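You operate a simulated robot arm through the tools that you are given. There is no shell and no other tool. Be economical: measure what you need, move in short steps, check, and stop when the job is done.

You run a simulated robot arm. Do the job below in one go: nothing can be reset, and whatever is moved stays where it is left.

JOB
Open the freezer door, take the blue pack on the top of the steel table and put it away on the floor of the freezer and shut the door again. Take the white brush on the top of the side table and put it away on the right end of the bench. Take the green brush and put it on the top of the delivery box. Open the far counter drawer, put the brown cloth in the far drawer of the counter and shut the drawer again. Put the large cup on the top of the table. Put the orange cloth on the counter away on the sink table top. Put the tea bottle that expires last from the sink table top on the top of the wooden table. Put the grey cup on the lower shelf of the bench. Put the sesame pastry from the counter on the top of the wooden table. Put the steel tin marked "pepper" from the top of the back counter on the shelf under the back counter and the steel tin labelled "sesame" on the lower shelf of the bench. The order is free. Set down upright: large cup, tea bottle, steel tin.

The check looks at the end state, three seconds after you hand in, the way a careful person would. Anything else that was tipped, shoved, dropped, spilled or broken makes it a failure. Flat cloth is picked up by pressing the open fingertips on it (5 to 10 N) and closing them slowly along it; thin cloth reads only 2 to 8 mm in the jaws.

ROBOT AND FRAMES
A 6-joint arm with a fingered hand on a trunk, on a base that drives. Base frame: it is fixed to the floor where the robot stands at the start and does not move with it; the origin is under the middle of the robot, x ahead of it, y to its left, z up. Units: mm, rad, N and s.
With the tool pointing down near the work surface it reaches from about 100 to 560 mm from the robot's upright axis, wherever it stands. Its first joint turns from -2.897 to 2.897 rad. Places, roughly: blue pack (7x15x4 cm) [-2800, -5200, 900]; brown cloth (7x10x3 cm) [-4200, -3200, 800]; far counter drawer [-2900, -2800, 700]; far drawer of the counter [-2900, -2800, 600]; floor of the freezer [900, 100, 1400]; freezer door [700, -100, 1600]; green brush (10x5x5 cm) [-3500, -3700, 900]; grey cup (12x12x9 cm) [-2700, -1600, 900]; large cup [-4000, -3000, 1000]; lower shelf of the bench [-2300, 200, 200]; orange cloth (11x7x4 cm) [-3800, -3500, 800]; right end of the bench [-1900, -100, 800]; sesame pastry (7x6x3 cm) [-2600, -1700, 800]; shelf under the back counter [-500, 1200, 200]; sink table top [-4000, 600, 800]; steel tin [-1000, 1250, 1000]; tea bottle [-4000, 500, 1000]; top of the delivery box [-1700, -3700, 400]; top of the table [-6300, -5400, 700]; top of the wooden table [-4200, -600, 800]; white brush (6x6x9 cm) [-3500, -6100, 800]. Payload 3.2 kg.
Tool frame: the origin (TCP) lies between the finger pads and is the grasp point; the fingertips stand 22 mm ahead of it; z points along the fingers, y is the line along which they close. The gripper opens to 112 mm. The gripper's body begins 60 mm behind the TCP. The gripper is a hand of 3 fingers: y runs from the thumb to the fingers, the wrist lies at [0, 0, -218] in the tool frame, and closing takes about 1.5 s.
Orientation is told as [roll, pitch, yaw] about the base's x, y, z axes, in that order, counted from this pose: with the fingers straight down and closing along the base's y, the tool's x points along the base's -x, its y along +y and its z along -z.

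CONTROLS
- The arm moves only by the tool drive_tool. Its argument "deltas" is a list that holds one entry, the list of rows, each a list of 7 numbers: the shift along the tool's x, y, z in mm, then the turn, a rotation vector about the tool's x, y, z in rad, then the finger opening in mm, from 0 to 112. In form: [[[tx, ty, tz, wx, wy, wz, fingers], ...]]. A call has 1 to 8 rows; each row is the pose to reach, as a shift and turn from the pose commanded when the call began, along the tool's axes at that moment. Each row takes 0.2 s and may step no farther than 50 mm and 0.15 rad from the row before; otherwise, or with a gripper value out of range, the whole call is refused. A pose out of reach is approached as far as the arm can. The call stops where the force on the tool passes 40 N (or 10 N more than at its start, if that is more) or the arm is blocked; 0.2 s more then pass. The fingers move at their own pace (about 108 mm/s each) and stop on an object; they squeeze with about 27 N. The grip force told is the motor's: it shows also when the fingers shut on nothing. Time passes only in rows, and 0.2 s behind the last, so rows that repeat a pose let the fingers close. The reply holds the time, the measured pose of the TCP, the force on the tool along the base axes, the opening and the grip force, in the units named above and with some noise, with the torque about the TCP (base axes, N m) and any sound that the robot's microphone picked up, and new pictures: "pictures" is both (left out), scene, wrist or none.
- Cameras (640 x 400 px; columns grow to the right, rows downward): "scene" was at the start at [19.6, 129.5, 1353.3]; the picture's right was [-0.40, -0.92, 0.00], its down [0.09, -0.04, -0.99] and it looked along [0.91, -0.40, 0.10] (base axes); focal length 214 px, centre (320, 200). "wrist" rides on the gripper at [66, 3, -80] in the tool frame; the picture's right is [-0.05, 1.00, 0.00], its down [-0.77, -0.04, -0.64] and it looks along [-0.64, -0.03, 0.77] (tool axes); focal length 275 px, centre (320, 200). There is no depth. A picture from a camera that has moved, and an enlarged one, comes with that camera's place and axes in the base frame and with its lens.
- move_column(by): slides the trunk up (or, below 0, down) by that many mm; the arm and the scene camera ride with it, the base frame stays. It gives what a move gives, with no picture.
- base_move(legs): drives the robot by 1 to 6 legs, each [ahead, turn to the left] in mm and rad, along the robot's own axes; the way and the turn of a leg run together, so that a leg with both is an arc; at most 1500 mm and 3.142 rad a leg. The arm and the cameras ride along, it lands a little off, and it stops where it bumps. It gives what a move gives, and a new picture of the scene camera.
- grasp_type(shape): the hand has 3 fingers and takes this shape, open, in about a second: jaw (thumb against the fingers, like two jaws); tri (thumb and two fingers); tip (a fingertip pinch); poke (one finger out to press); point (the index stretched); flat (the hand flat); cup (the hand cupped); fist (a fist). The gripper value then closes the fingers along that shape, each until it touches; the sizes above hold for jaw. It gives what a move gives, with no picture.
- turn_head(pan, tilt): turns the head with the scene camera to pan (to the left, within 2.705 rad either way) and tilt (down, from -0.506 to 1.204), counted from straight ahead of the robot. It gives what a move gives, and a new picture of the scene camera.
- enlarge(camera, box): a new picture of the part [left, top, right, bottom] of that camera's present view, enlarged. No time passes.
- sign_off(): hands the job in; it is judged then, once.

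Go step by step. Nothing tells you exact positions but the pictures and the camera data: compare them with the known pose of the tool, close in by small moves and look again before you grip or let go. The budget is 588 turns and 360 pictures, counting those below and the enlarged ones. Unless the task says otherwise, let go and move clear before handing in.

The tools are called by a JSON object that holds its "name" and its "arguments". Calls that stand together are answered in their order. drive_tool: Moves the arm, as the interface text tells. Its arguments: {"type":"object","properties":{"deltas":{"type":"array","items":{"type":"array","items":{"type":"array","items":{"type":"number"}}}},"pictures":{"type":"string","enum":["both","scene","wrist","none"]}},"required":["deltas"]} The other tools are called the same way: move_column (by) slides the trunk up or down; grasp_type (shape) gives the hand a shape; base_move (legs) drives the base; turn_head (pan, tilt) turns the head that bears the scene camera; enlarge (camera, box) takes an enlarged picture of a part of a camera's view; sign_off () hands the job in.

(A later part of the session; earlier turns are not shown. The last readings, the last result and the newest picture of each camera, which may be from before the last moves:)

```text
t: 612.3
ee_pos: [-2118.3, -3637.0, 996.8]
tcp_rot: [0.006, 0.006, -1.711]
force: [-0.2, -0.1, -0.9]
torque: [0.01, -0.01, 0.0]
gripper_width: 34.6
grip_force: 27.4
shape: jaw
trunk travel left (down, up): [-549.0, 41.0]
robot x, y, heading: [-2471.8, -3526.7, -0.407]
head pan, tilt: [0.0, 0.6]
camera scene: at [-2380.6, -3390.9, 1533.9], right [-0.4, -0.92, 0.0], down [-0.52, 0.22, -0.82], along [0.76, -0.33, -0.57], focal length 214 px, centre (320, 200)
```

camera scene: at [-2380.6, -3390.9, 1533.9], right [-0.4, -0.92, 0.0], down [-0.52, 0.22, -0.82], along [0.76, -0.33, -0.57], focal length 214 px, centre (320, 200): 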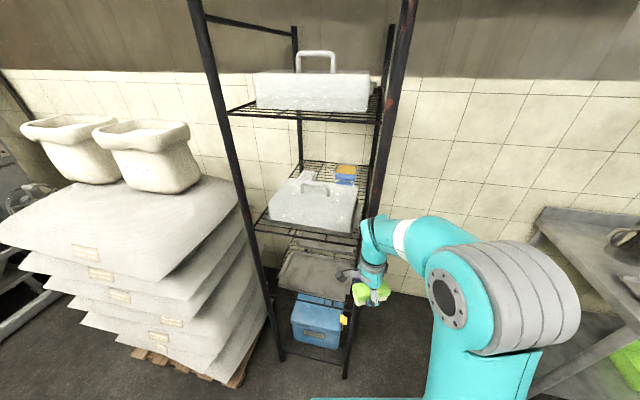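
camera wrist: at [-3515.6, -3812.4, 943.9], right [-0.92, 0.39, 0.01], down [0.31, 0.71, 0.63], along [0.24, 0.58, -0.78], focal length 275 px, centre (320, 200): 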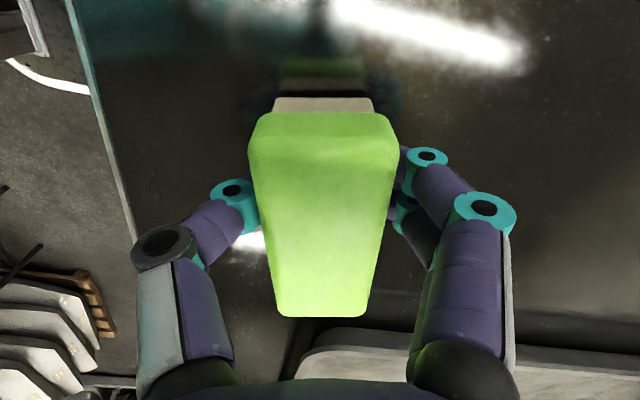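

{"name": "move_column", "arguments": {"by": -400}}

{"name": "turn_head", "arguments": {"pan": 0, "tilt": 0.5}}

{"name": "enlarge", "arguments": {"camera": "scene", "box": [220, 180, 420, 305]}}

```text
t: 616.1
ee_pos: [-2119.6, -3638.7, 595.6]
tcp_rot: [0.007, 0.007, -1.711]
force: [0.1, -0.1, -1.6]
torque: [0.01, -0.01, -0.02]
gripper_width: 34.5
grip_force: 26.8
shape: jaw
trunk travel left (down, up): [-149.0, 441.0]
robot x, y, heading: [-2470.6, -3533.3, -0.409]
head pan, tilt: [0.0, 0.6]
```

```text
t: 616.8
ee_pos: [-2118.7, -3638.5, 596.6]
tcp_rot: [0.006, 0.004, -1.711]
force: [-0.7, 0.1, -0.8]
torque: [0.01, 0.01, -0.01]
gripper_width: 34.6
grip_force: 27.2
shape: jaw
trunk travel left (down, up): [-149.0, 441.0]
robot x, y, heading: [-2473.7, -3531.1, -0.407]
head pan, tilt: [0.0, 0.499]
camera scene: at [-2378.2, -3392.0, 1142.9], right [-0.4, -0.92, 0.0], down [-0.44, 0.19, -0.88], along [0.81, -0.35, -0.48], focal length 214 px, centre (320, 200)
```

scene: 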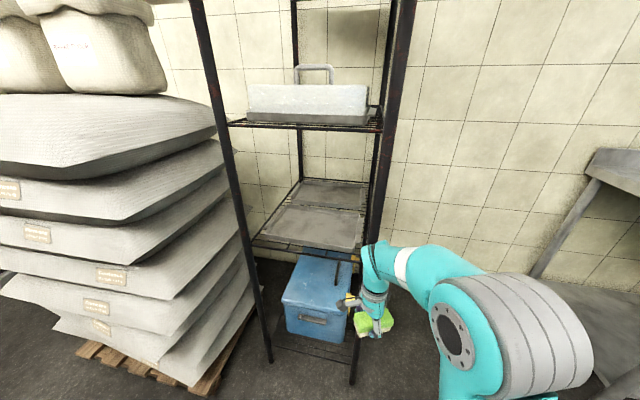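

```text
3.20 times, centred on (320, 242) of scene
camera zoom: at [-2378.2, -3392.0, 1142.9], right [-0.4, -0.92, 0.0], down [-0.44, 0.19, -0.88], along [0.81, -0.35, -0.48], focal length 686 px, centre (320, 64)
```

zoom: 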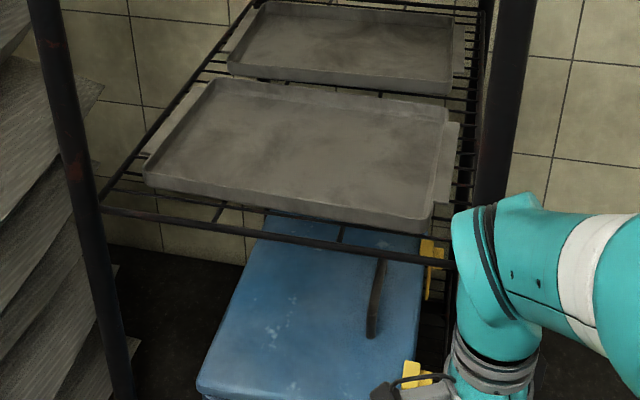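

{"name": "base_move", "arguments": {"legs": [[0, 1.357], [345, 0], [0, -1.577]]}}

{"name": "turn_head", "arguments": {"pan": 0, "tilt": 0.6}}

```text
t: 626.1
ee_pos: [-1942.3, -3416.2, 595.0]
tcp_rot: [0.005, 0.005, -1.89]
force: [-0.1, 0.0, -0.7]
torque: [-0.04, 0.01, 0.0]
gripper_width: 34.3
grip_force: 27.1
shape: jaw
trunk travel left (down, up): [-149.0, 441.0]
robot x, y, heading: [-2269.6, -3244.1, -0.587]
head pan, tilt: [0.0, 0.499]
camera scene: at [-2153.4, -3127.6, 1143.0], right [-0.55, -0.83, 0.0], down [-0.4, 0.27, -0.88], along [0.73, -0.49, -0.48], focal length 214 px, centre (320, 200)
```

scene: 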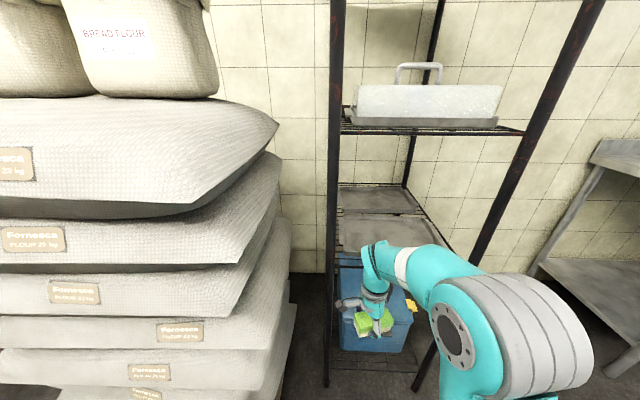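

```text
t: 626.8
ee_pos: [-1943.1, -3416.0, 595.7]
tcp_rot: [0.006, 0.005, -1.889]
force: [-0.1, -0.8, -0.6]
torque: [0.02, -0.02, 0.0]
gripper_width: 34.1
grip_force: 27.1
shape: jaw
trunk travel left (down, up): [-149.0, 441.0]
robot x, y, heading: [-2270.9, -3249.2, -0.586]
head pan, tilt: [0.0, 0.6]
camera scene: at [-2155.6, -3126.2, 1133.9], right [-0.55, -0.83, 0.0], down [-0.47, 0.31, -0.83], along [0.69, -0.46, -0.56], focal length 214 px, centre (320, 200)
```

scene: 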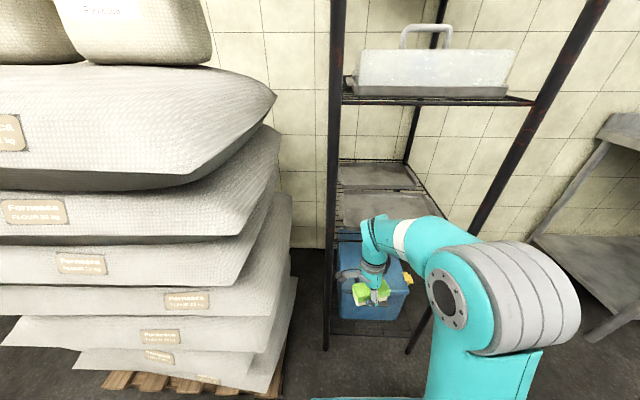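

{"name": "move_column", "arguments": {"by": -147}}

{"name": "drive_tool", "arguments": {"deltas": [[[0, 0, 0, 0, 0, 0.105, 10], [0, 0, 0, 0, 0, 0.21, 10], [0, 0, 0, 0, 0, 0.31, 10]]], "pictures": "none"}}

{"name": "drive_tool", "arguments": {"deltas": [[[-5, 30, 10, -0.125, 0, 0, 10], [-10, 60, 15, -0.25, 0, 0, 10], [-15, 85, 20, -0.375, 0, 0, 10], [-20, 100, 25, -0.5, 0, 0, 10], [-20, 100, 25, -0.5, 0, 0, 10]]], "pictures": "both"}}

```text
t: 628.5
ee_pos: [-1942.8, -3416.5, 449.2]
tcp_rot: [0.005, 0.005, -1.889]
force: [-0.6, -0.1, -0.8]
torque: [0.01, -0.03, 0.01]
gripper_width: 33.9
grip_force: 27.1
shape: jaw
trunk travel left (down, up): [-2.0, 588.0]
robot x, y, heading: [-2270.5, -3244.3, -0.587]
head pan, tilt: [0.0, 0.6]
```

```text
t: 629.3
ee_pos: [-1942.6, -3414.1, 449.5]
tcp_rot: [0.003, 0.007, -2.201]
force: [0.0, 0.2, -1.3]
torque: [0.02, -0.04, -0.01]
gripper_width: 34.1
grip_force: 26.8
shape: jaw
trunk travel left (down, up): [-2.0, 588.0]
robot x, y, heading: [-2272.4, -3247.8, -0.59]
head pan, tilt: [0.0, 0.6]
```

```text
t: 630.5
ee_pos: [-1874.6, -3490.6, 422.7]
tcp_rot: [0.504, 0.006, -2.199]
force: [-0.3, -0.1, -0.5]
torque: [-0.02, 0.01, -0.03]
gripper_width: 33.6
grip_force: 27.9
shape: jaw
trunk travel left (down, up): [-2.0, 588.0]
robot x, y, heading: [-2266.1, -3247.2, -0.585]
head pan, tilt: [0.0, 0.6]
camera scene: at [-2155.6, -3126.2, 986.9], right [-0.55, -0.83, 0.0], down [-0.47, 0.31, -0.83], along [0.69, -0.46, -0.56], focal length 214 px, centre (320, 200)
camera wrist: at [-1865.7, -3416.0, 495.2], right [0.68, -0.56, 0.48], down [-0.73, -0.43, 0.53], along [-0.09, -0.71, -0.69], focal length 275 px, centre (320, 200)
```

scene: 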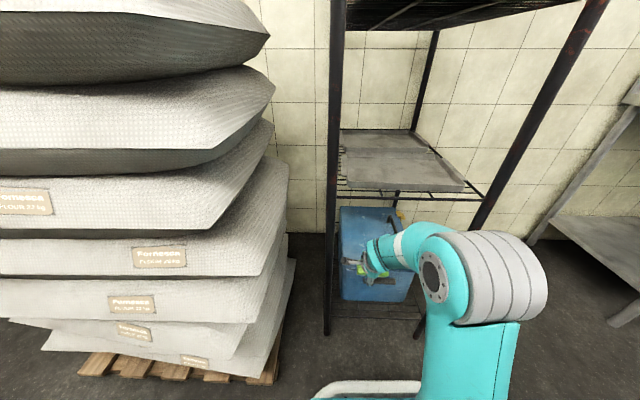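
wrist: 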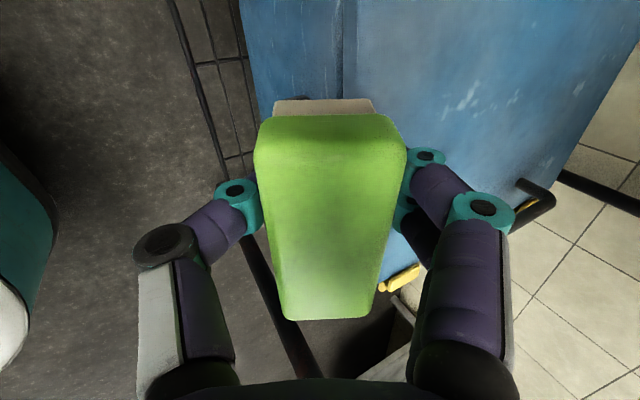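

{"name": "drive_tool", "arguments": {"deltas": [[[-20, 0, 0, 0, 0, 0, 10], [-40, 0, 0, 0, 0, 0, 10]]], "pictures": "none"}}

{"name": "base_move", "arguments": {"legs": [[150, -0.04]]}}

{"name": "drive_tool", "arguments": {"deltas": [[[0, 0, 0, 0, 0, 0, 10]]], "pictures": "wrist"}}

```text
t: 631.1
ee_pos: [-1899.0, -3524.1, 423.3]
tcp_rot: [0.505, 0.008, -2.199]
force: [0.5, -0.4, -0.5]
torque: [0.0, 0.0, 0.0]
gripper_width: 33.8
grip_force: 27.0
shape: jaw
trunk travel left (down, up): [-2.0, 588.0]
robot x, y, heading: [-2272.0, -3245.5, -0.587]
head pan, tilt: [0.0, 0.6]
```

```text
t: 632.4
ee_pos: [-1815.1, -3598.6, 417.3]
tcp_rot: [0.483, 0.008, -2.233]
force: [0.2, -0.1, -1.5]
torque: [-0.02, -0.01, 0.01]
gripper_width: 33.3
grip_force: 27.0
shape: jaw
trunk travel left (down, up): [-2.0, 588.0]
robot x, y, heading: [-2170.1, -3319.0, -0.618]
head pan, tilt: [0.0, 0.6]
stopped in leg 1: the robot was blocked; the commanded pose is now the measured one
camera scene: at [-2052.5, -3198.1, 987.2], right [-0.58, -0.81, 0.0], down [-0.46, 0.33, -0.83], along [0.67, -0.48, -0.56], focal length 214 px, centre (320, 200)
```

scene: 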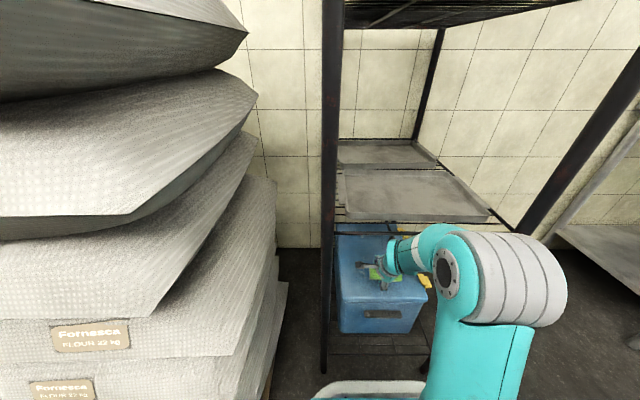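

```text
t: 632.8
ee_pos: [-1814.3, -3598.9, 418.2]
tcp_rot: [0.482, 0.008, -2.234]
force: [-0.2, -0.6, -0.7]
torque: [0.0, -0.04, 0.04]
gripper_width: 33.9
grip_force: 26.6
shape: jaw
trunk travel left (down, up): [-2.0, 588.0]
robot x, y, heading: [-2169.7, -3321.0, -0.62]
head pan, tilt: [0.0, 0.6]
camera wrist: at [-1802.1, -3525.7, 491.7], right [0.67, -0.58, 0.46], down [-0.74, -0.41, 0.54], along [-0.13, -0.7, -0.7], focal length 275 px, centre (320, 200)
```

wrist: 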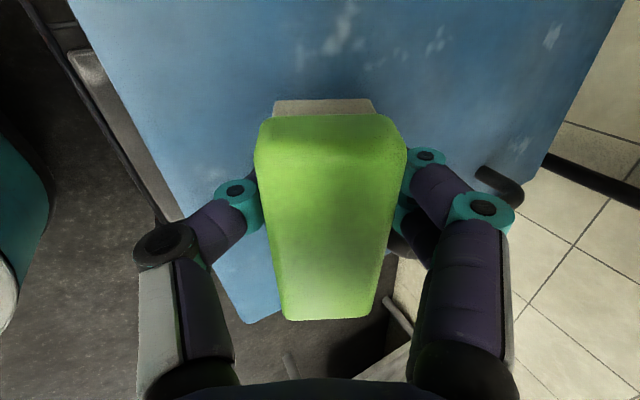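

{"name": "drive_tool", "arguments": {"deltas": [[[0, -5, 9, 0, 0, 0, 10], [0, -9, 18, 0, 0, 0, 10], [0, -12, 22, 0, 0, 0, 10], [0, -14, 27, 0, 0, 0, 10], [0, -16, 31, 0, 0, 0, 10], [0, -18.5, 35, 0, 0, 0, 10], [0, -21, 40, 0, 0, 0, 10], [0, -23, 44, 0, 0, 0, 10]]], "pictures": "wrist"}}

```text
t: 634.0
ee_pos: [-1811.8, -3600.9, 389.8]
tcp_rot: [0.493, 0.008, -2.233]
force: [-5.5, 5.4, 31.0]
torque: [0.14, 0.19, -0.04]
gripper_width: 39.7
grip_force: 27.1
shape: jaw
trunk travel left (down, up): [-2.0, 588.0]
robot x, y, heading: [-2169.7, -3317.3, -0.617]
head pan, tilt: [0.0, 0.6]
stopped in row 5: the force on the tool passed its limit at 43 N (the readings are from after the stop); the commanded pose is now the measured one
camera wrist: at [-1799.0, -3527.8, 461.8], right [0.66, -0.58, 0.47], down [-0.74, -0.4, 0.54], along [-0.12, -0.71, -0.7], focal length 275 px, centre (320, 200)
```

wrist: 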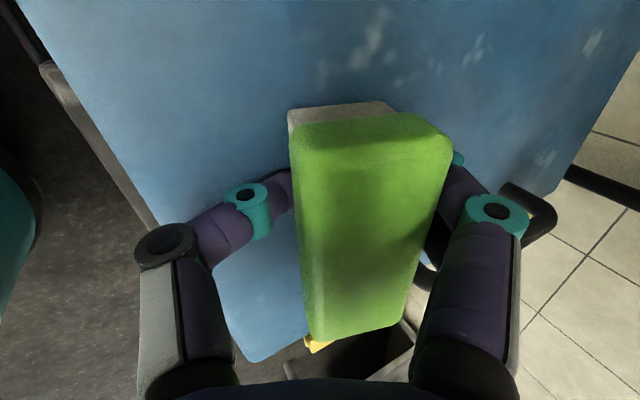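

{"name": "drive_tool", "arguments": {"deltas": [[[0, 2, -3, 0, 0, 0, 50], [0, 2, -3, 0, 0, 0, 75], [0, 2, -3, 0, 0, 0, 80], [0, 2, -5, 0, 0, 0, 80], [0, 2, -40, 0, 0, 0, 80], [0, 2, -70, 0, 0, 0, 80]]], "pictures": "wrist"}}

```text
t: 635.4
ee_pos: [-1836.1, -3583.0, 446.7]
tcp_rot: [0.483, 0.007, -2.234]
force: [0.5, 0.0, -0.2]
torque: [0.03, -0.03, -0.02]
gripper_width: 80.1
grip_force: 0.0
shape: jaw
trunk travel left (down, up): [-2.0, 588.0]
robot x, y, heading: [-2168.2, -3319.5, -0.625]
head pan, tilt: [0.0, 0.6]
camera wrist: at [-1823.8, -3509.9, 519.7], right [0.67, -0.58, 0.46], down [-0.74, -0.41, 0.54], along [-0.13, -0.7, -0.7], focal length 275 px, centre (320, 200)
```

wrist: 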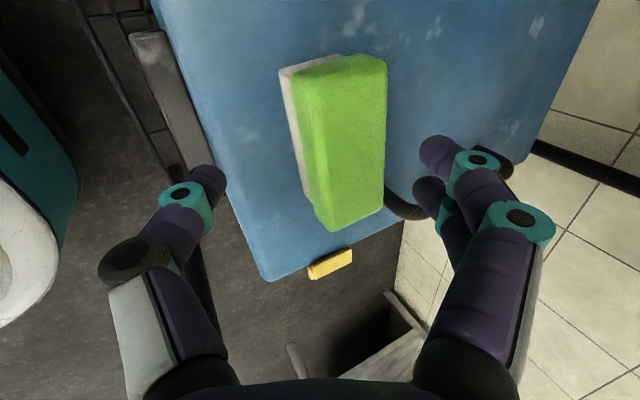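

Green brush is on the delivery box. Now the large cup: back out, raise and reorient the hand.

{"name": "base_move", "arguments": {"legs": [[-170, 0]]}}

{"name": "move_column", "arguments": {"by": 400}}

{"name": "drive_tool", "arguments": {"deltas": [[[0, -10, 0, 0.12, 0, 0, 100], [0, -30, 0, 0.24, 0, 0, 100], [0, -50, 0, 0.36, 0, 0, 100], [0, -70, 0, 0.48, 0, 0, 100]]], "pictures": "none"}}

{"name": "drive_tool", "arguments": {"deltas": [[[0, 0, 0, 0, 0, -0.15, 100], [0, 0, 0, 0, 0, -0.3, 100], [0, 0, 0, 0, 0, -0.45, 100], [0, 0, 0, 0, 0, -0.6, 100], [0, 0, 0, 0, 0, -0.75, 100], [0, 0, 0, 0, 0, -0.9, 100], [0, 0, 0, 0, 0, -1.05, 100], [0, 0, 0, 0, 0, -1.2, 100]]], "pictures": "none"}}

{"name": "drive_tool", "arguments": {"deltas": [[[0, 0, 0, 0, 0, -0.15, 110], [0, 0, 0, 0, 0, -0.3, 110], [0, 0, 0, 0, 0, -0.42, 110]]], "pictures": "none"}}

```text
t: 636.9
ee_pos: [-1975.2, -3483.8, 447.1]
tcp_rot: [0.488, 0.006, -2.235]
force: [-0.1, 0.1, -0.5]
torque: [-0.04, -0.02, -0.01]
gripper_width: 79.6
grip_force: 0.1
shape: jaw
trunk travel left (down, up): [-2.0, 588.0]
robot x, y, heading: [-2305.5, -3217.6, -0.618]
head pan, tilt: [0.0, 0.6]
camera scene: at [-2186.7, -3102.1, 986.9], right [-0.58, -0.81, 0.0], down [-0.46, 0.33, -0.83], along [0.67, -0.48, -0.56], focal length 214 px, centre (320, 200)
```

scene: 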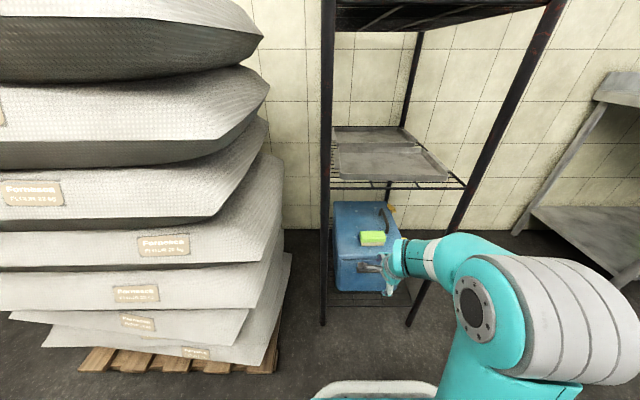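

```text
t: 640.7
ee_pos: [-1974.4, -3484.8, 846.9]
tcp_rot: [0.487, 0.007, -2.236]
force: [0.6, 0.0, 0.4]
torque: [-0.02, 0.02, -0.01]
gripper_width: 79.8
grip_force: 0.0
shape: jaw
trunk travel left (down, up): [-402.0, 188.0]
robot x, y, heading: [-2310.5, -3218.1, -0.625]
head pan, tilt: [0.0, 0.6]
```

```text
t: 641.7
ee_pos: [-2023.3, -3446.6, 816.7]
tcp_rot: [0.006, 0.007, -2.235]
force: [0.2, -0.9, -0.5]
torque: [-0.01, 0.0, 0.01]
gripper_width: 99.9
grip_force: 0.0
shape: jaw
trunk travel left (down, up): [-402.0, 188.0]
robot x, y, heading: [-2305.9, -3218.1, -0.62]
head pan, tilt: [0.0, 0.6]
```

```text
t: 643.5
ee_pos: [-2021.8, -3446.2, 815.5]
tcp_rot: [0.01, -0.002, -1.033]
force: [-0.1, -0.3, -0.8]
torque: [0.0, -0.02, -0.02]
gripper_width: 100.0
grip_force: 0.1
shape: jaw
trunk travel left (down, up): [-402.0, 188.0]
robot x, y, heading: [-2304.9, -3217.2, -0.62]
head pan, tilt: [0.0, 0.6]
```

```text
t: 644.3
ee_pos: [-2022.9, -3447.8, 814.8]
tcp_rot: [0.006, -0.006, -0.613]
force: [-0.5, -0.1, 0.6]
torque: [0.03, 0.01, -0.03]
gripper_width: 110.0
grip_force: 0.0
shape: jaw
trunk travel left (down, up): [-402.0, 188.0]
robot x, y, heading: [-2305.8, -3222.2, -0.628]
head pan, tilt: [0.0, 0.6]
```

{"name": "move_column", "arguments": {"by": 180}}

{"name": "base_move", "arguments": {"legs": [[0, -1.565], [1500, 0], [0, -1.57], [1440, 0], [0, -1.57]]}}

{"name": "turn_head", "arguments": {"pan": 0.1, "tilt": 0.6}}

```text
t: 646.3
ee_pos: [-2022.7, -3446.0, 996.9]
tcp_rot: [0.006, -0.007, -0.615]
force: [-0.2, -0.2, -0.2]
torque: [-0.02, 0.01, -0.05]
gripper_width: 110.0
grip_force: 0.0
shape: jaw
trunk travel left (down, up): [-582.0, 8.0]
robot x, y, heading: [-2305.5, -3222.3, -0.624]
head pan, tilt: [0.0, 0.6]
```

```text
t: 672.0
ee_pos: [-4135.9, -3299.3, 994.2]
tcp_rot: [0.006, -0.008, 0.962]
force: [-0.1, 0.0, 0.1]
torque: [0.02, 0.03, 0.01]
gripper_width: 109.9
grip_force: 0.1
shape: jaw
trunk travel left (down, up): [-582.0, 8.0]
robot x, y, heading: [-4381.2, -3567.9, 0.954]
head pan, tilt: [0.0, 0.6]
camera scene: at [-4499.7, -3454.9, 1566.9], right [0.82, -0.58, 0.0], down [-0.33, -0.46, -0.83], along [0.48, 0.67, -0.56], focal length 214 px, centre (320, 200)
```

scene: 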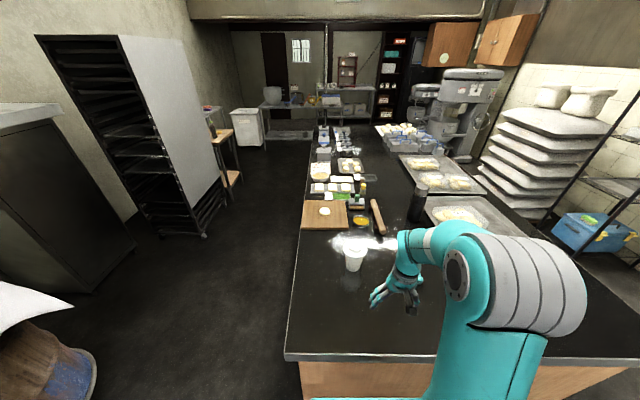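

```text
t: 672.7
ee_pos: [-4137.0, -3298.9, 995.2]
tcp_rot: [0.008, -0.007, 0.964]
force: [0.3, 0.9, 1.0]
torque: [-0.01, 0.01, 0.0]
gripper_width: 110.0
grip_force: 0.0
shape: jaw
trunk travel left (down, up): [-582.0, 8.0]
robot x, y, heading: [-4383.3, -3568.2, 0.958]
head pan, tilt: [0.099, 0.6]
camera scene: at [-4507.4, -3450.0, 1566.9], right [0.87, -0.49, 0.0], down [-0.28, -0.49, -0.83], along [0.41, 0.72, -0.56], focal length 214 px, centre (320, 200)
```

scene: 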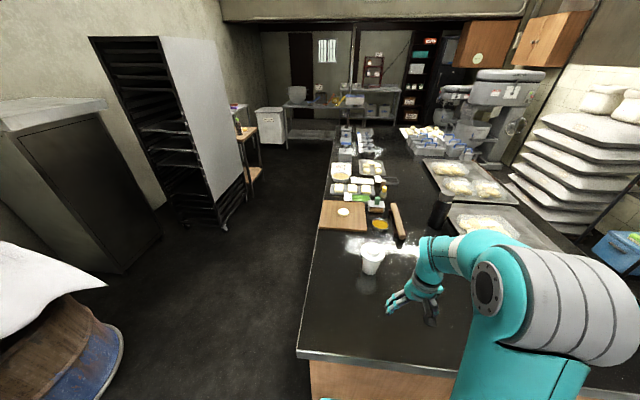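

{"name": "drive_tool", "arguments": {"deltas": [[[-24, 11, 0, 0, -0.15, 0, 110], [-49, 22, 5, 0, -0.3, 0, 110], [-73, 33, 15, 0, -0.45, 0, 110], [-98, 43, 30, 0, -0.6, 0, 110], [-122, 54, 45, 0, -0.75, 0, 110], [-147, 65, 60, 0, -0.9, 0, 110], [-147, 65, 60, 0, -0.9, 0, 110]]], "pictures": "wrist"}}

```text
t: 674.3
ee_pos: [-4106.6, -3142.1, 934.3]
tcp_rot: [0.013, -0.908, 0.952]
force: [-0.2, -0.2, -0.6]
torque: [0.0, 0.01, 0.0]
gripper_width: 110.0
grip_force: 0.1
shape: jaw
trunk travel left (down, up): [-582.0, 8.0]
robot x, y, heading: [-4382.2, -3575.8, 0.955]
head pan, tilt: [0.099, 0.6]
camera wrist: at [-4168.6, -3225.3, 932.4], right [-0.8, 0.59, 0.04], down [0.02, -0.05, 1.0], along [0.6, 0.8, 0.02], focal length 275 px, centre (320, 200)
```

wrist: 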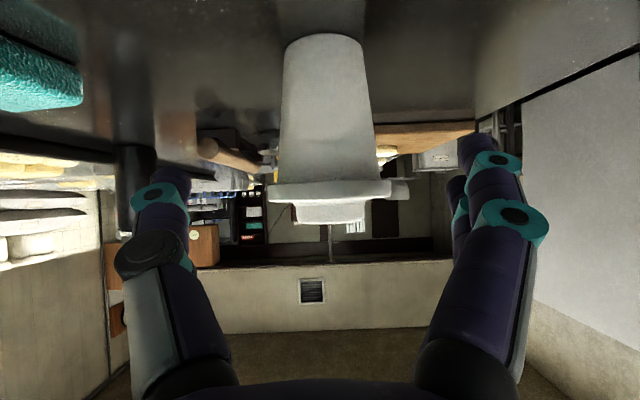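

{"name": "drive_tool", "arguments": {"deltas": [[[0, 6, 33, 0, 0, 0, 110], [0, 6, 66, 0, 0, 0, 110], [0, 6, 97, 0, 0, 0, 110], [0, 6, 97, 0, 0, 0, 110]]], "pictures": "wrist"}}

```text
t: 675.3
ee_pos: [-4067.0, -3074.3, 875.8]
tcp_rot: [0.011, -0.905, 0.955]
force: [-0.2, 0.0, -0.6]
torque: [0.01, 0.02, 0.06]
gripper_width: 109.9
grip_force: 0.0
shape: jaw
trunk travel left (down, up): [-582.0, 8.0]
robot x, y, heading: [-4377.8, -3571.7, 0.959]
head pan, tilt: [0.099, 0.6]
camera wrist: at [-4130.1, -3158.5, 873.6], right [-0.8, 0.59, 0.04], down [0.02, -0.05, 1.0], along [0.59, 0.8, 0.02], focal length 275 px, centre (320, 200)
```

wrist: 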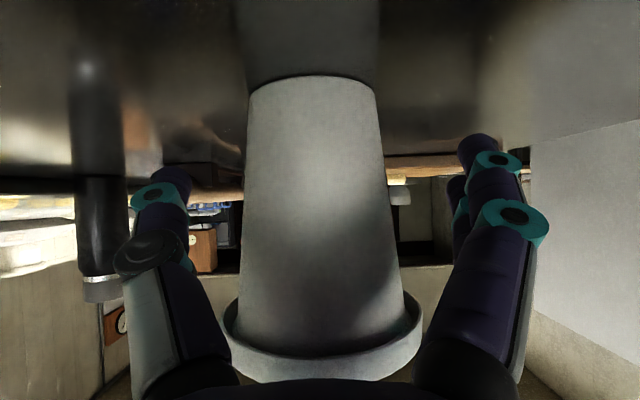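

{"name": "drive_tool", "arguments": {"deltas": [[[0, 0, 0, 0, 0, 0, 80], [0, 0, 0, 0, 0, 0, 60], [0, 0, 0, 0, 0, 0, 55], [0, 0, 0, 0, 0, 0, 50], [0, 0, 0, 0, 0, 0, 45], [0, 0, 0, 0, 0, 0, 45]]], "pictures": "wrist"}}

```text
t: 676.7
ee_pos: [-4067.7, -3074.8, 876.4]
tcp_rot: [0.009, -0.905, 0.955]
force: [-1.0, -0.3, 0.1]
torque: [-0.02, 0.03, 0.02]
gripper_width: 50.7
grip_force: 27.1
shape: jaw
trunk travel left (down, up): [-582.0, 8.0]
robot x, y, heading: [-4382.0, -3572.4, 0.959]
head pan, tilt: [0.099, 0.6]
camera wrist: at [-4130.1, -3158.6, 873.8], right [-0.8, 0.59, 0.04], down [0.02, -0.05, 1.0], along [0.59, 0.8, 0.02], focal length 275 px, centre (320, 200)
```

wrist: 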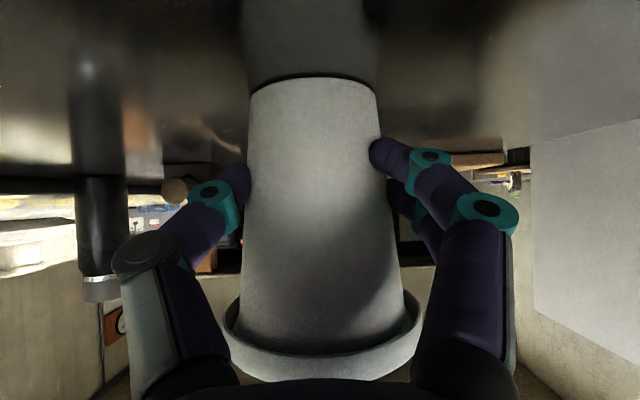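

{"name": "drive_tool", "arguments": {"deltas": [[[-12, 0, -9, 0, 0, 0, 45], [-35, 0, -28, 0, 0, 0, 45], [-60, 0, -48, 0, 0, 0, 45], [-85, 0, -67, 0, 0, 0, 45]]], "pictures": "wrist"}}

```text
t: 677.7
ee_pos: [-4067.4, -3076.6, 985.0]
tcp_rot: [0.01, -0.907, 0.955]
force: [0.3, 0.6, -2.9]
torque: [-0.1, 0.03, 0.0]
gripper_width: 50.2
grip_force: 26.7
shape: jaw
trunk travel left (down, up): [-582.0, 8.0]
robot x, y, heading: [-4380.4, -3572.6, 0.953]
head pan, tilt: [0.099, 0.6]
camera wrist: at [-4130.3, -3159.6, 981.2], right [-0.8, 0.59, 0.04], down [0.02, -0.04, 1.0], along [0.59, 0.8, 0.02], focal length 275 px, centre (320, 200)
```

wrist: 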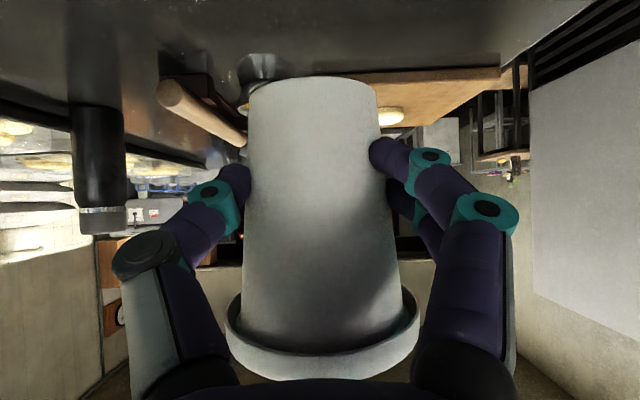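

{"name": "base_move", "arguments": {"legs": [[-300, 0], [0, 2.6]]}}

{"name": "turn_head", "arguments": {"pan": 0.3, "tilt": 0.25}}

```text
t: 685.9
ee_pos: [-5075.1, -4087.8, 984.0]
tcp_rot: [0.011, -0.906, -2.721]
force: [-0.6, -0.1, -3.4]
torque: [0.01, -0.1, -0.01]
gripper_width: 49.8
grip_force: 27.3
shape: jaw
trunk travel left (down, up): [-582.0, 8.0]
robot x, y, heading: [-4556.2, -3816.6, -2.716]
head pan, tilt: [0.099, 0.6]
camera scene: at [-4507.6, -3990.2, 1566.9], right [-0.5, 0.87, 0.0], down [0.49, 0.28, -0.82], along [-0.71, -0.41, -0.57], focal length 214 px, centre (320, 200)
```

scene: 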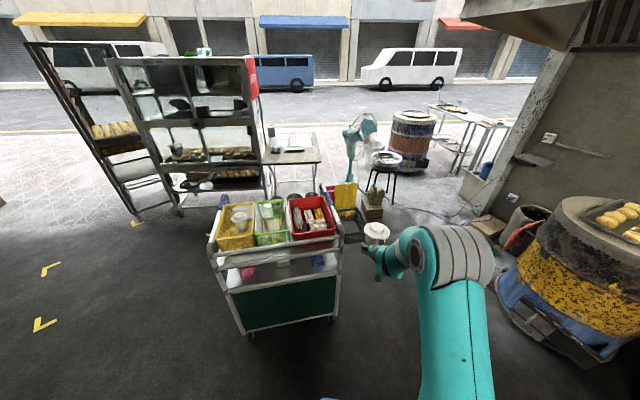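

```text
t: 686.8
ee_pos: [-5075.2, -4087.8, 983.7]
tcp_rot: [0.011, -0.907, -2.719]
force: [-0.2, -0.5, -2.6]
torque: [0.01, -0.08, 0.01]
gripper_width: 49.9
grip_force: 26.9
shape: jaw
trunk travel left (down, up): [-582.0, 8.0]
robot x, y, heading: [-4552.9, -3819.4, -2.716]
head pan, tilt: [0.3, 0.25]
camera scene: at [-4501.0, -4007.8, 1599.0], right [-0.66, 0.75, 0.0], down [0.19, 0.16, -0.97], along [-0.73, -0.64, -0.25], focal length 214 px, centre (320, 200)
```

scene: 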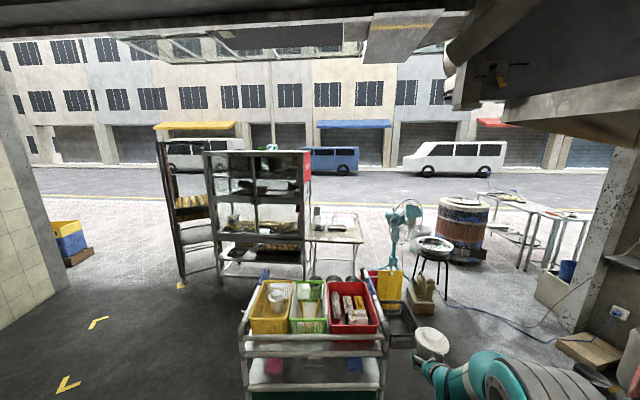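

{"name": "base_move", "arguments": {"legs": [[-120, 0], [0, 2.089], [640, 0], [0, -1.563], [1000, 0]]}}

{"name": "turn_head", "arguments": {"pan": -0.4, "tilt": 0.4}}

```text
t: 704.7
ee_pos: [-4856.7, -5435.0, 983.9]
tcp_rot: [0.01, -0.904, -2.212]
force: [-0.5, -0.1, 0.4]
torque: [0.0, -0.01, -0.02]
gripper_width: 20.8
grip_force: 26.9
shape: jaw
trunk travel left (down, up): [-582.0, 8.0]
robot x, y, heading: [-4533.5, -4942.3, -2.212]
head pan, tilt: [0.3, 0.25]
camera scene: at [-4393.0, -5087.8, 1599.1], right [-0.94, 0.33, 0.0], down [0.08, 0.23, -0.97], along [-0.32, -0.91, -0.25], focal length 214 px, centre (320, 200)
```

scene: 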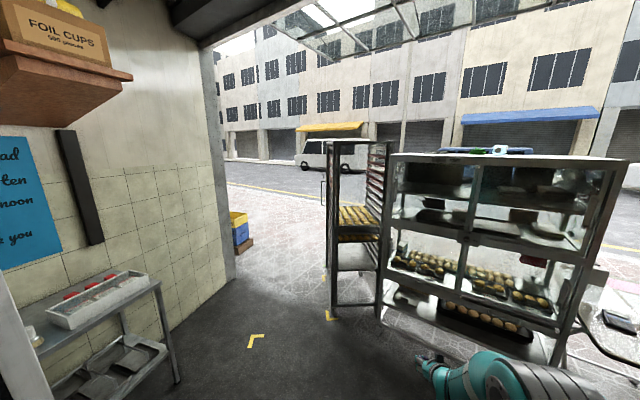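

```text
t: 705.8
ee_pos: [-4855.5, -5434.9, 983.1]
tcp_rot: [0.01, -0.905, -2.214]
force: [0.7, -0.4, 0.4]
torque: [0.0, 0.0, -0.01]
gripper_width: 21.0
grip_force: 27.0
shape: jaw
trunk travel left (down, up): [-582.0, 8.0]
robot x, y, heading: [-4535.0, -4951.0, -2.213]
head pan, tilt: [-0.4, 0.4]
camera scene: at [-4441.5, -5046.5, 1585.1], right [-0.51, 0.86, 0.0], down [0.34, 0.2, -0.92], along [-0.79, -0.47, -0.39], focal length 214 px, centre (320, 200)
```

scene: 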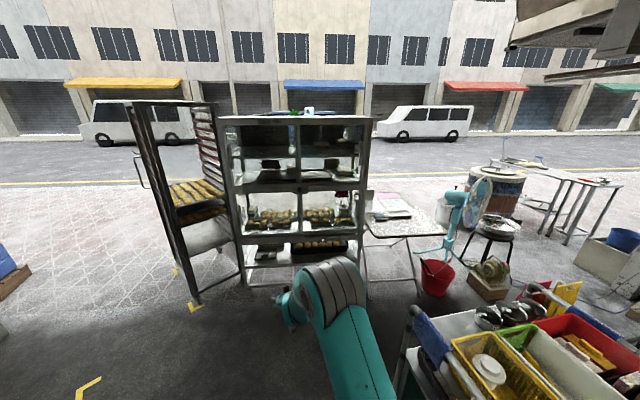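

{"name": "drive_tool", "arguments": {"deltas": [[[0, 0, 0, 0, 0, 0, 20]]], "pictures": "wrist"}}

{"name": "turn_head", "arguments": {"pan": -2.6, "tilt": 0.7}}

```text
t: 706.2
ee_pos: [-4855.1, -5435.2, 983.3]
tcp_rot: [0.01, -0.906, -2.213]
force: [0.2, 0.0, 1.0]
torque: [0.0, 0.02, -0.04]
gripper_width: 20.1
grip_force: 0.1
shape: jaw
trunk travel left (down, up): [-582.0, 8.0]
robot x, y, heading: [-4532.5, -4949.5, -2.218]
head pan, tilt: [-0.4, 0.4]
camera wrist: at [-4792.0, -5352.8, 981.1], right [0.79, -0.61, 0.04], down [-0.02, 0.05, 1.0], along [-0.62, -0.79, 0.02], focal length 275 px, centre (320, 200)
```

wrist: 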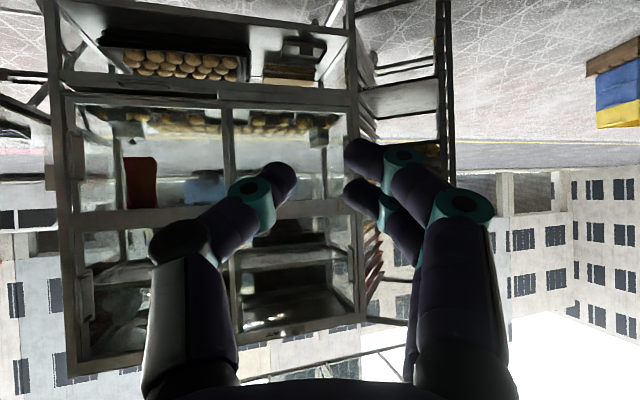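

```text
t: 708.2
ee_pos: [-4857.7, -5435.0, 982.6]
tcp_rot: [0.01, -0.906, -2.212]
force: [-0.1, -0.8, 0.6]
torque: [-0.01, -0.01, -0.03]
gripper_width: 19.9
grip_force: 0.0
shape: jaw
trunk travel left (down, up): [-582.0, 8.0]
robot x, y, heading: [-4529.9, -4947.5, -2.209]
head pan, tilt: [-2.601, 0.7]
camera scene: at [-4353.2, -4915.0, 1558.3], right [1.0, -0.1, 0.0], down [-0.06, -0.64, -0.77], along [0.08, 0.76, -0.64], focal length 214 px, centre (320, 200)
```

scene: 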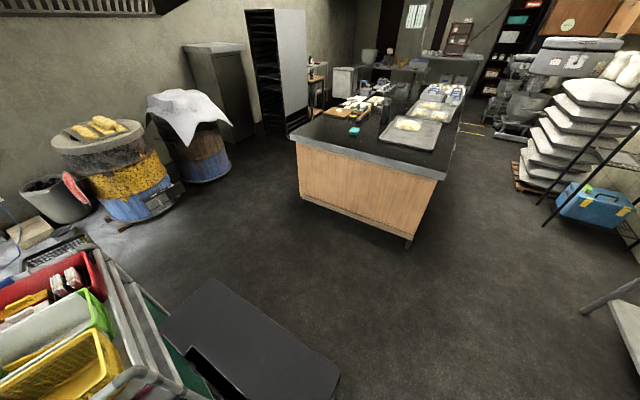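

The cup has slipped out of the hand. I search for it along the route.

{"name": "turn_head", "arguments": {"pan": -1.5, "tilt": 0.8}}

{"name": "turn_head", "arguments": {"pan": 2.5, "tilt": 0.7}}

```text
t: 709.6
ee_pos: [-4857.0, -5434.3, 984.6]
tcp_rot: [0.012, -0.906, -2.212]
force: [0.3, 0.4, 0.2]
torque: [-0.03, -0.02, 0.0]
gripper_width: 20.0
grip_force: 0.1
shape: jaw
trunk travel left (down, up): [-582.0, 8.0]
robot x, y, heading: [-4531.7, -4941.3, -2.214]
head pan, tilt: [-1.499, 0.799]
camera scene: at [-4429.5, -4956.0, 1550.0], right [0.54, 0.84, 0.0], down [0.6, -0.39, -0.7], along [-0.59, 0.38, -0.72], focal length 214 px, centre (320, 200)
```

scene: 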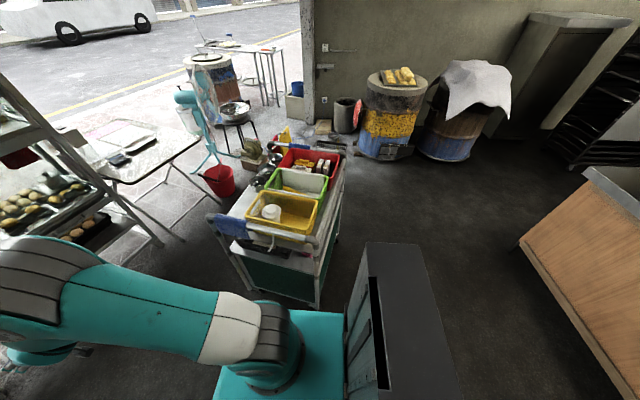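

```text
t: 712.8
ee_pos: [-4855.9, -5434.1, 982.4]
tcp_rot: [0.011, -0.904, -2.214]
force: [-0.4, 0.0, 0.5]
torque: [0.03, -0.03, -0.01]
gripper_width: 20.1
grip_force: 0.0
shape: jaw
trunk travel left (down, up): [-582.0, 8.0]
robot x, y, heading: [-4526.9, -4944.3, -2.206]
head pan, tilt: [2.499, 0.7]
camera scene: at [-4280.1, -4975.5, 1558.3], right [0.28, -0.96, 0.0], down [-0.62, -0.18, -0.76], along [0.73, 0.22, -0.64], focal length 214 px, centre (320, 200)
```

scene: 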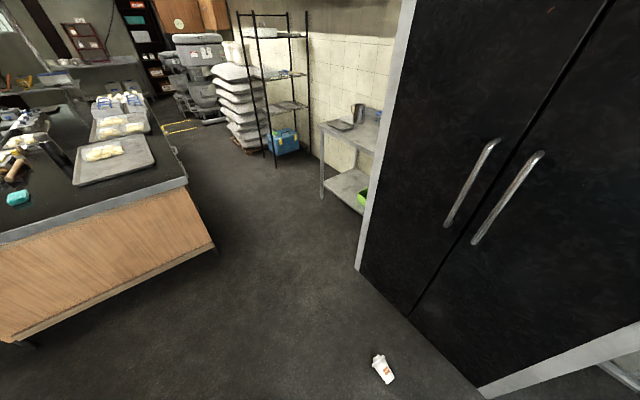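

The cup lies on the floor near the fridge, about (-3883,-5220). I look closer.

{"name": "enlarge", "arguments": {"camera": "scene", "box": [320, 330, 440, 400]}}

```text
5.33 times, centred on (380, 365) of scene
camera zoom: at [-4280.1, -4975.5, 1558.3], right [0.28, -0.96, 0.0], down [-0.62, -0.18, -0.76], along [0.73, 0.22, -0.64], focal length 1144 px, centre (0, -680)
```

zoom: 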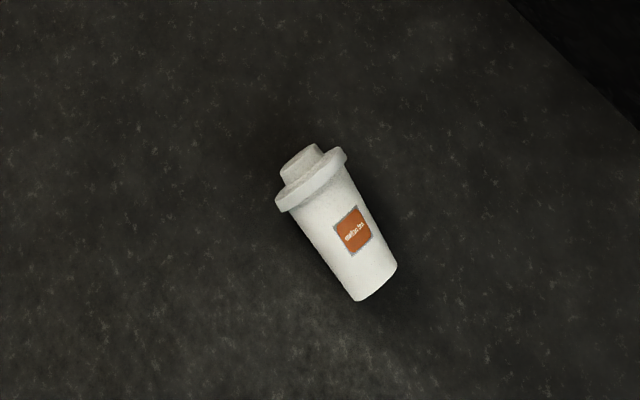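

{"name": "drive_tool", "arguments": {"deltas": [[[32.6, 0, -2.4, 0, 0.15, 0, 100], [64.4, 0, -9.7, 0, 0.3, 0, 100], [94.8, 0, -21.7, 0, 0.45, 0, 100], [123.1, 0, -38.1, 0, 0.6, 0, 100], [148.6, 0, -58.5, 0, 0.75, 0, 100], [171, 0, -82.5, 0, 0.905, 0, 100]]], "pictures": "none"}}

{"name": "base_move", "arguments": {"legs": [[0, 1.1], [754, 0], [0, 1.89]]}}

{"name": "turn_head", "arguments": {"pan": -0.1, "tilt": 0.9}}

```text
refused: row 6 steps farther than a row can; nothing moved
```

```text
t: 720.4
ee_pos: [-3872.2, -6107.8, 982.9]
tcp_rot: [0.011, -0.906, -1.057]
force: [1.0, 0.2, 0.3]
torque: [-0.03, 0.02, 0.0]
gripper_width: 19.9
grip_force: 0.0
shape: jaw
trunk travel left (down, up): [-582.0, 8.0]
robot x, y, heading: [-4185.1, -5615.4, -1.061]
head pan, tilt: [2.499, 0.7]
stopped in leg 3: the robot was blocked; the commanded pose is now the measured one
camera scene: at [-4061.7, -5397.6, 1558.3], right [0.99, -0.13, 0.0], down [-0.08, -0.64, -0.76], along [0.1, 0.76, -0.64], focal length 214 px, centre (320, 200)
```

scene: 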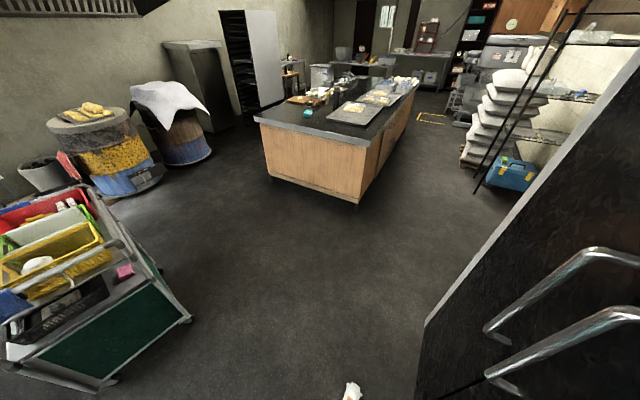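

```text
t: 722.8
ee_pos: [-3873.9, -6108.5, 983.4]
tcp_rot: [0.012, -0.906, -1.056]
force: [0.7, -0.3, 0.9]
torque: [-0.01, -0.02, -0.02]
gripper_width: 20.1
grip_force: 0.1
shape: jaw
trunk travel left (down, up): [-582.0, 8.0]
robot x, y, heading: [-4187.2, -5614.2, -1.059]
head pan, tilt: [-0.099, 0.901]
camera scene: at [-4042.6, -5551.0, 1542.1], right [-0.92, -0.4, 0.0], down [-0.31, 0.72, -0.62], along [0.25, -0.57, -0.78], focal length 214 px, centre (320, 200)
```

scene: 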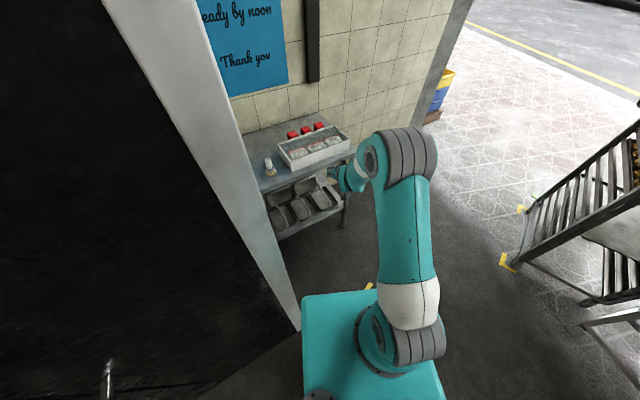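

{"name": "base_move", "arguments": {"legs": [[-180, 0]]}}

{"name": "drive_tool", "arguments": {"deltas": [[[32.6, 0, -2.4, 0, 0.15, 0, 100], [64.4, 0, -9.7, 0, 0.3, 0, 100], [94.8, 0, -21.7, 0, 0.45, 0, 100], [123.1, 0, -38.1, 0, 0.6, 0, 100], [148.6, 0, -58.5, 0, 0.75, 0, 100], [170, 0, -81.5, 0, 0.895, 0, 100]]], "pictures": "none"}}

```text
t: 724.3
ee_pos: [-3959.7, -5948.2, 983.8]
tcp_rot: [0.01, -0.907, -1.054]
force: [-0.3, -0.4, 0.3]
torque: [0.02, 0.0, 0.01]
gripper_width: 20.0
grip_force: 0.1
shape: jaw
trunk travel left (down, up): [-582.0, 8.0]
robot x, y, heading: [-4277.2, -5456.2, -1.055]
head pan, tilt: [-0.099, 0.901]
camera scene: at [-4132.6, -5391.3, 1542.1], right [-0.92, -0.4, 0.0], down [-0.32, 0.72, -0.62], along [0.25, -0.57, -0.78], focal length 214 px, centre (320, 200)
```

scene: 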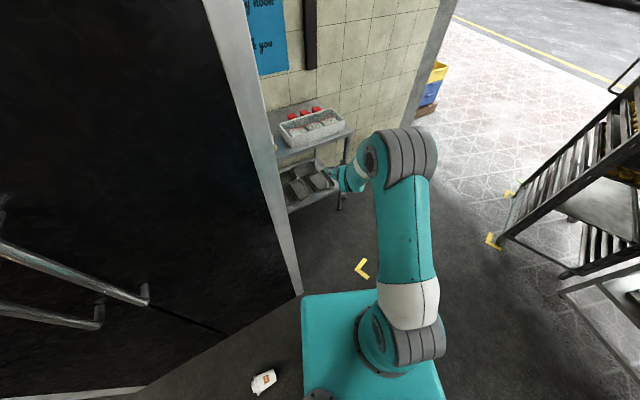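

```text
t: 725.7
ee_pos: [-4033.1, -5804.6, 859.5]
tcp_rot: [0.067, -0.254, -1.046]
force: [0.3, -0.5, 0.5]
torque: [-0.03, 0.0, 0.0]
gripper_width: 100.0
grip_force: 0.1
shape: jaw
out of reach, approached as far as the arm can: row 3, 4, 5, 6
trunk travel left (down, up): [-582.0, 8.0]
robot x, y, heading: [-4273.8, -5456.2, -1.054]
head pan, tilt: [-0.099, 0.901]
```

{"name": "drive_tool", "arguments": {"deltas": [[[0, 0, -40, 0, 0.125, 0, 100], [0, 0, -80, 0, 0.25, 0, 100], [0, 0, -80, 0, 0.25, 0, 100]]], "pictures": "none"}}

{"name": "base_move", "arguments": {"legs": [[0, 1.45]]}}

```text
t: 726.5
ee_pos: [-4048.9, -5790.2, 936.9]
tcp_rot: [0.064, -0.005, -1.029]
force: [0.1, 0.2, -1.3]
torque: [-0.02, 0.0, -0.01]
gripper_width: 99.8
grip_force: 0.1
shape: jaw
out of reach, approached as far as the arm can: row 1
trunk travel left (down, up): [-582.0, 8.0]
robot x, y, heading: [-4276.4, -5453.6, -1.051]
head pan, tilt: [-0.099, 0.901]
```

```text
t: 730.4
ee_pos: [-3913.6, -5278.8, 935.8]
tcp_rot: [0.064, -0.005, 0.394]
force: [0.6, 0.6, 0.4]
torque: [-0.03, 0.01, 0.0]
gripper_width: 100.0
grip_force: 0.0
shape: jaw
trunk travel left (down, up): [-582.0, 8.0]
robot x, y, heading: [-4278.7, -5454.1, 0.375]
head pan, tilt: [-0.099, 0.901]
camera scene: at [-4320.4, -5303.7, 1542.1], right [0.27, -0.96, 0.0], down [-0.76, -0.21, -0.62], along [0.6, 0.16, -0.78], focal length 214 px, centre (320, 200)
```

scene: 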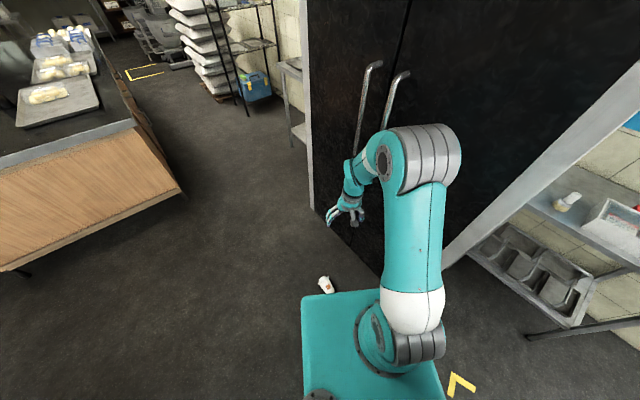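

{"name": "move_column", "arguments": {"by": -400}}

{"name": "move_column", "arguments": {"by": -150}}

{"name": "drive_tool", "arguments": {"deltas": [[[-25, 19, 0, -0.06, 0, 0, 100], [-50, 38, 0, -0.06, 0, 0, 100], [-50, 38, 0, -0.06, 0, 0, 100]]], "pictures": "wrist"}}

```text
t: 734.2
ee_pos: [-3913.1, -5277.6, 537.6]
tcp_rot: [0.065, -0.006, 0.392]
force: [-0.2, -0.2, 0.3]
torque: [-0.03, 0.02, -0.01]
gripper_width: 99.7
grip_force: 0.1
shape: jaw
trunk travel left (down, up): [-182.0, 408.0]
robot x, y, heading: [-4277.5, -5452.6, 0.361]
head pan, tilt: [-0.099, 0.901]
```

```text
t: 735.9
ee_pos: [-3913.7, -5278.6, 385.9]
tcp_rot: [0.067, -0.006, 0.394]
force: [0.3, -0.4, 0.4]
torque: [-0.01, -0.02, -0.01]
gripper_width: 100.1
grip_force: 0.0
shape: jaw
trunk travel left (down, up): [-32.0, 558.0]
robot x, y, heading: [-4278.6, -5458.0, 0.37]
head pan, tilt: [-0.099, 0.901]
```

```text
t: 736.7
ee_pos: [-3882.6, -5223.7, 388.5]
tcp_rot: [0.125, -0.005, 0.393]
force: [0.7, -0.3, 0.6]
torque: [0.01, 0.03, -0.02]
gripper_width: 99.9
grip_force: 0.0
shape: jaw
trunk travel left (down, up): [-32.0, 558.0]
robot x, y, heading: [-4278.5, -5455.9, 0.363]
head pan, tilt: [-0.099, 0.901]
camera wrist: at [-3940.7, -5256.0, 468.8], right [-0.34, 0.93, 0.13], down [0.75, 0.19, 0.63], along [0.56, 0.31, -0.77], focal length 275 px, centre (320, 200)
```

wrist: 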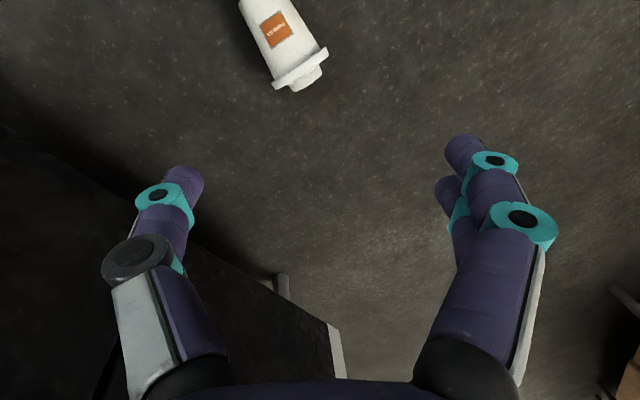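

{"name": "drive_tool", "arguments": {"deltas": [[[0, 0, 20, 0.042, 0, -0.133, 100], [0, 0, 50, 0.084, 0, -0.267, 100], [0, 0, 90, 0.125, 0, -0.4, 100], [0, 0, 130, 0.125, 0, -0.4, 100], [0, 0, 170, 0.125, 0, -0.4, 100]]], "pictures": "wrist"}}

```text
t: 737.9
ee_pos: [-3889.2, -5205.2, 219.7]
tcp_rot: [-0.008, -0.029, 0.791]
force: [-0.6, 0.4, 1.4]
torque: [-0.02, -0.02, 0.01]
gripper_width: 99.9
grip_force: 0.1
shape: jaw
trunk travel left (down, up): [-32.0, 558.0]
robot x, y, heading: [-4279.9, -5451.4, 0.368]
head pan, tilt: [-0.099, 0.901]
camera wrist: at [-3939.7, -5251.1, 297.9], right [-0.68, 0.73, -0.01], down [0.55, 0.51, 0.66], along [0.49, 0.44, -0.75], focal length 275 px, centre (320, 200)
```

wrist: 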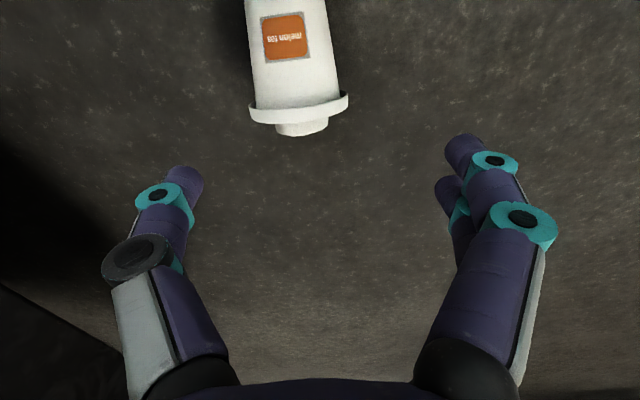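

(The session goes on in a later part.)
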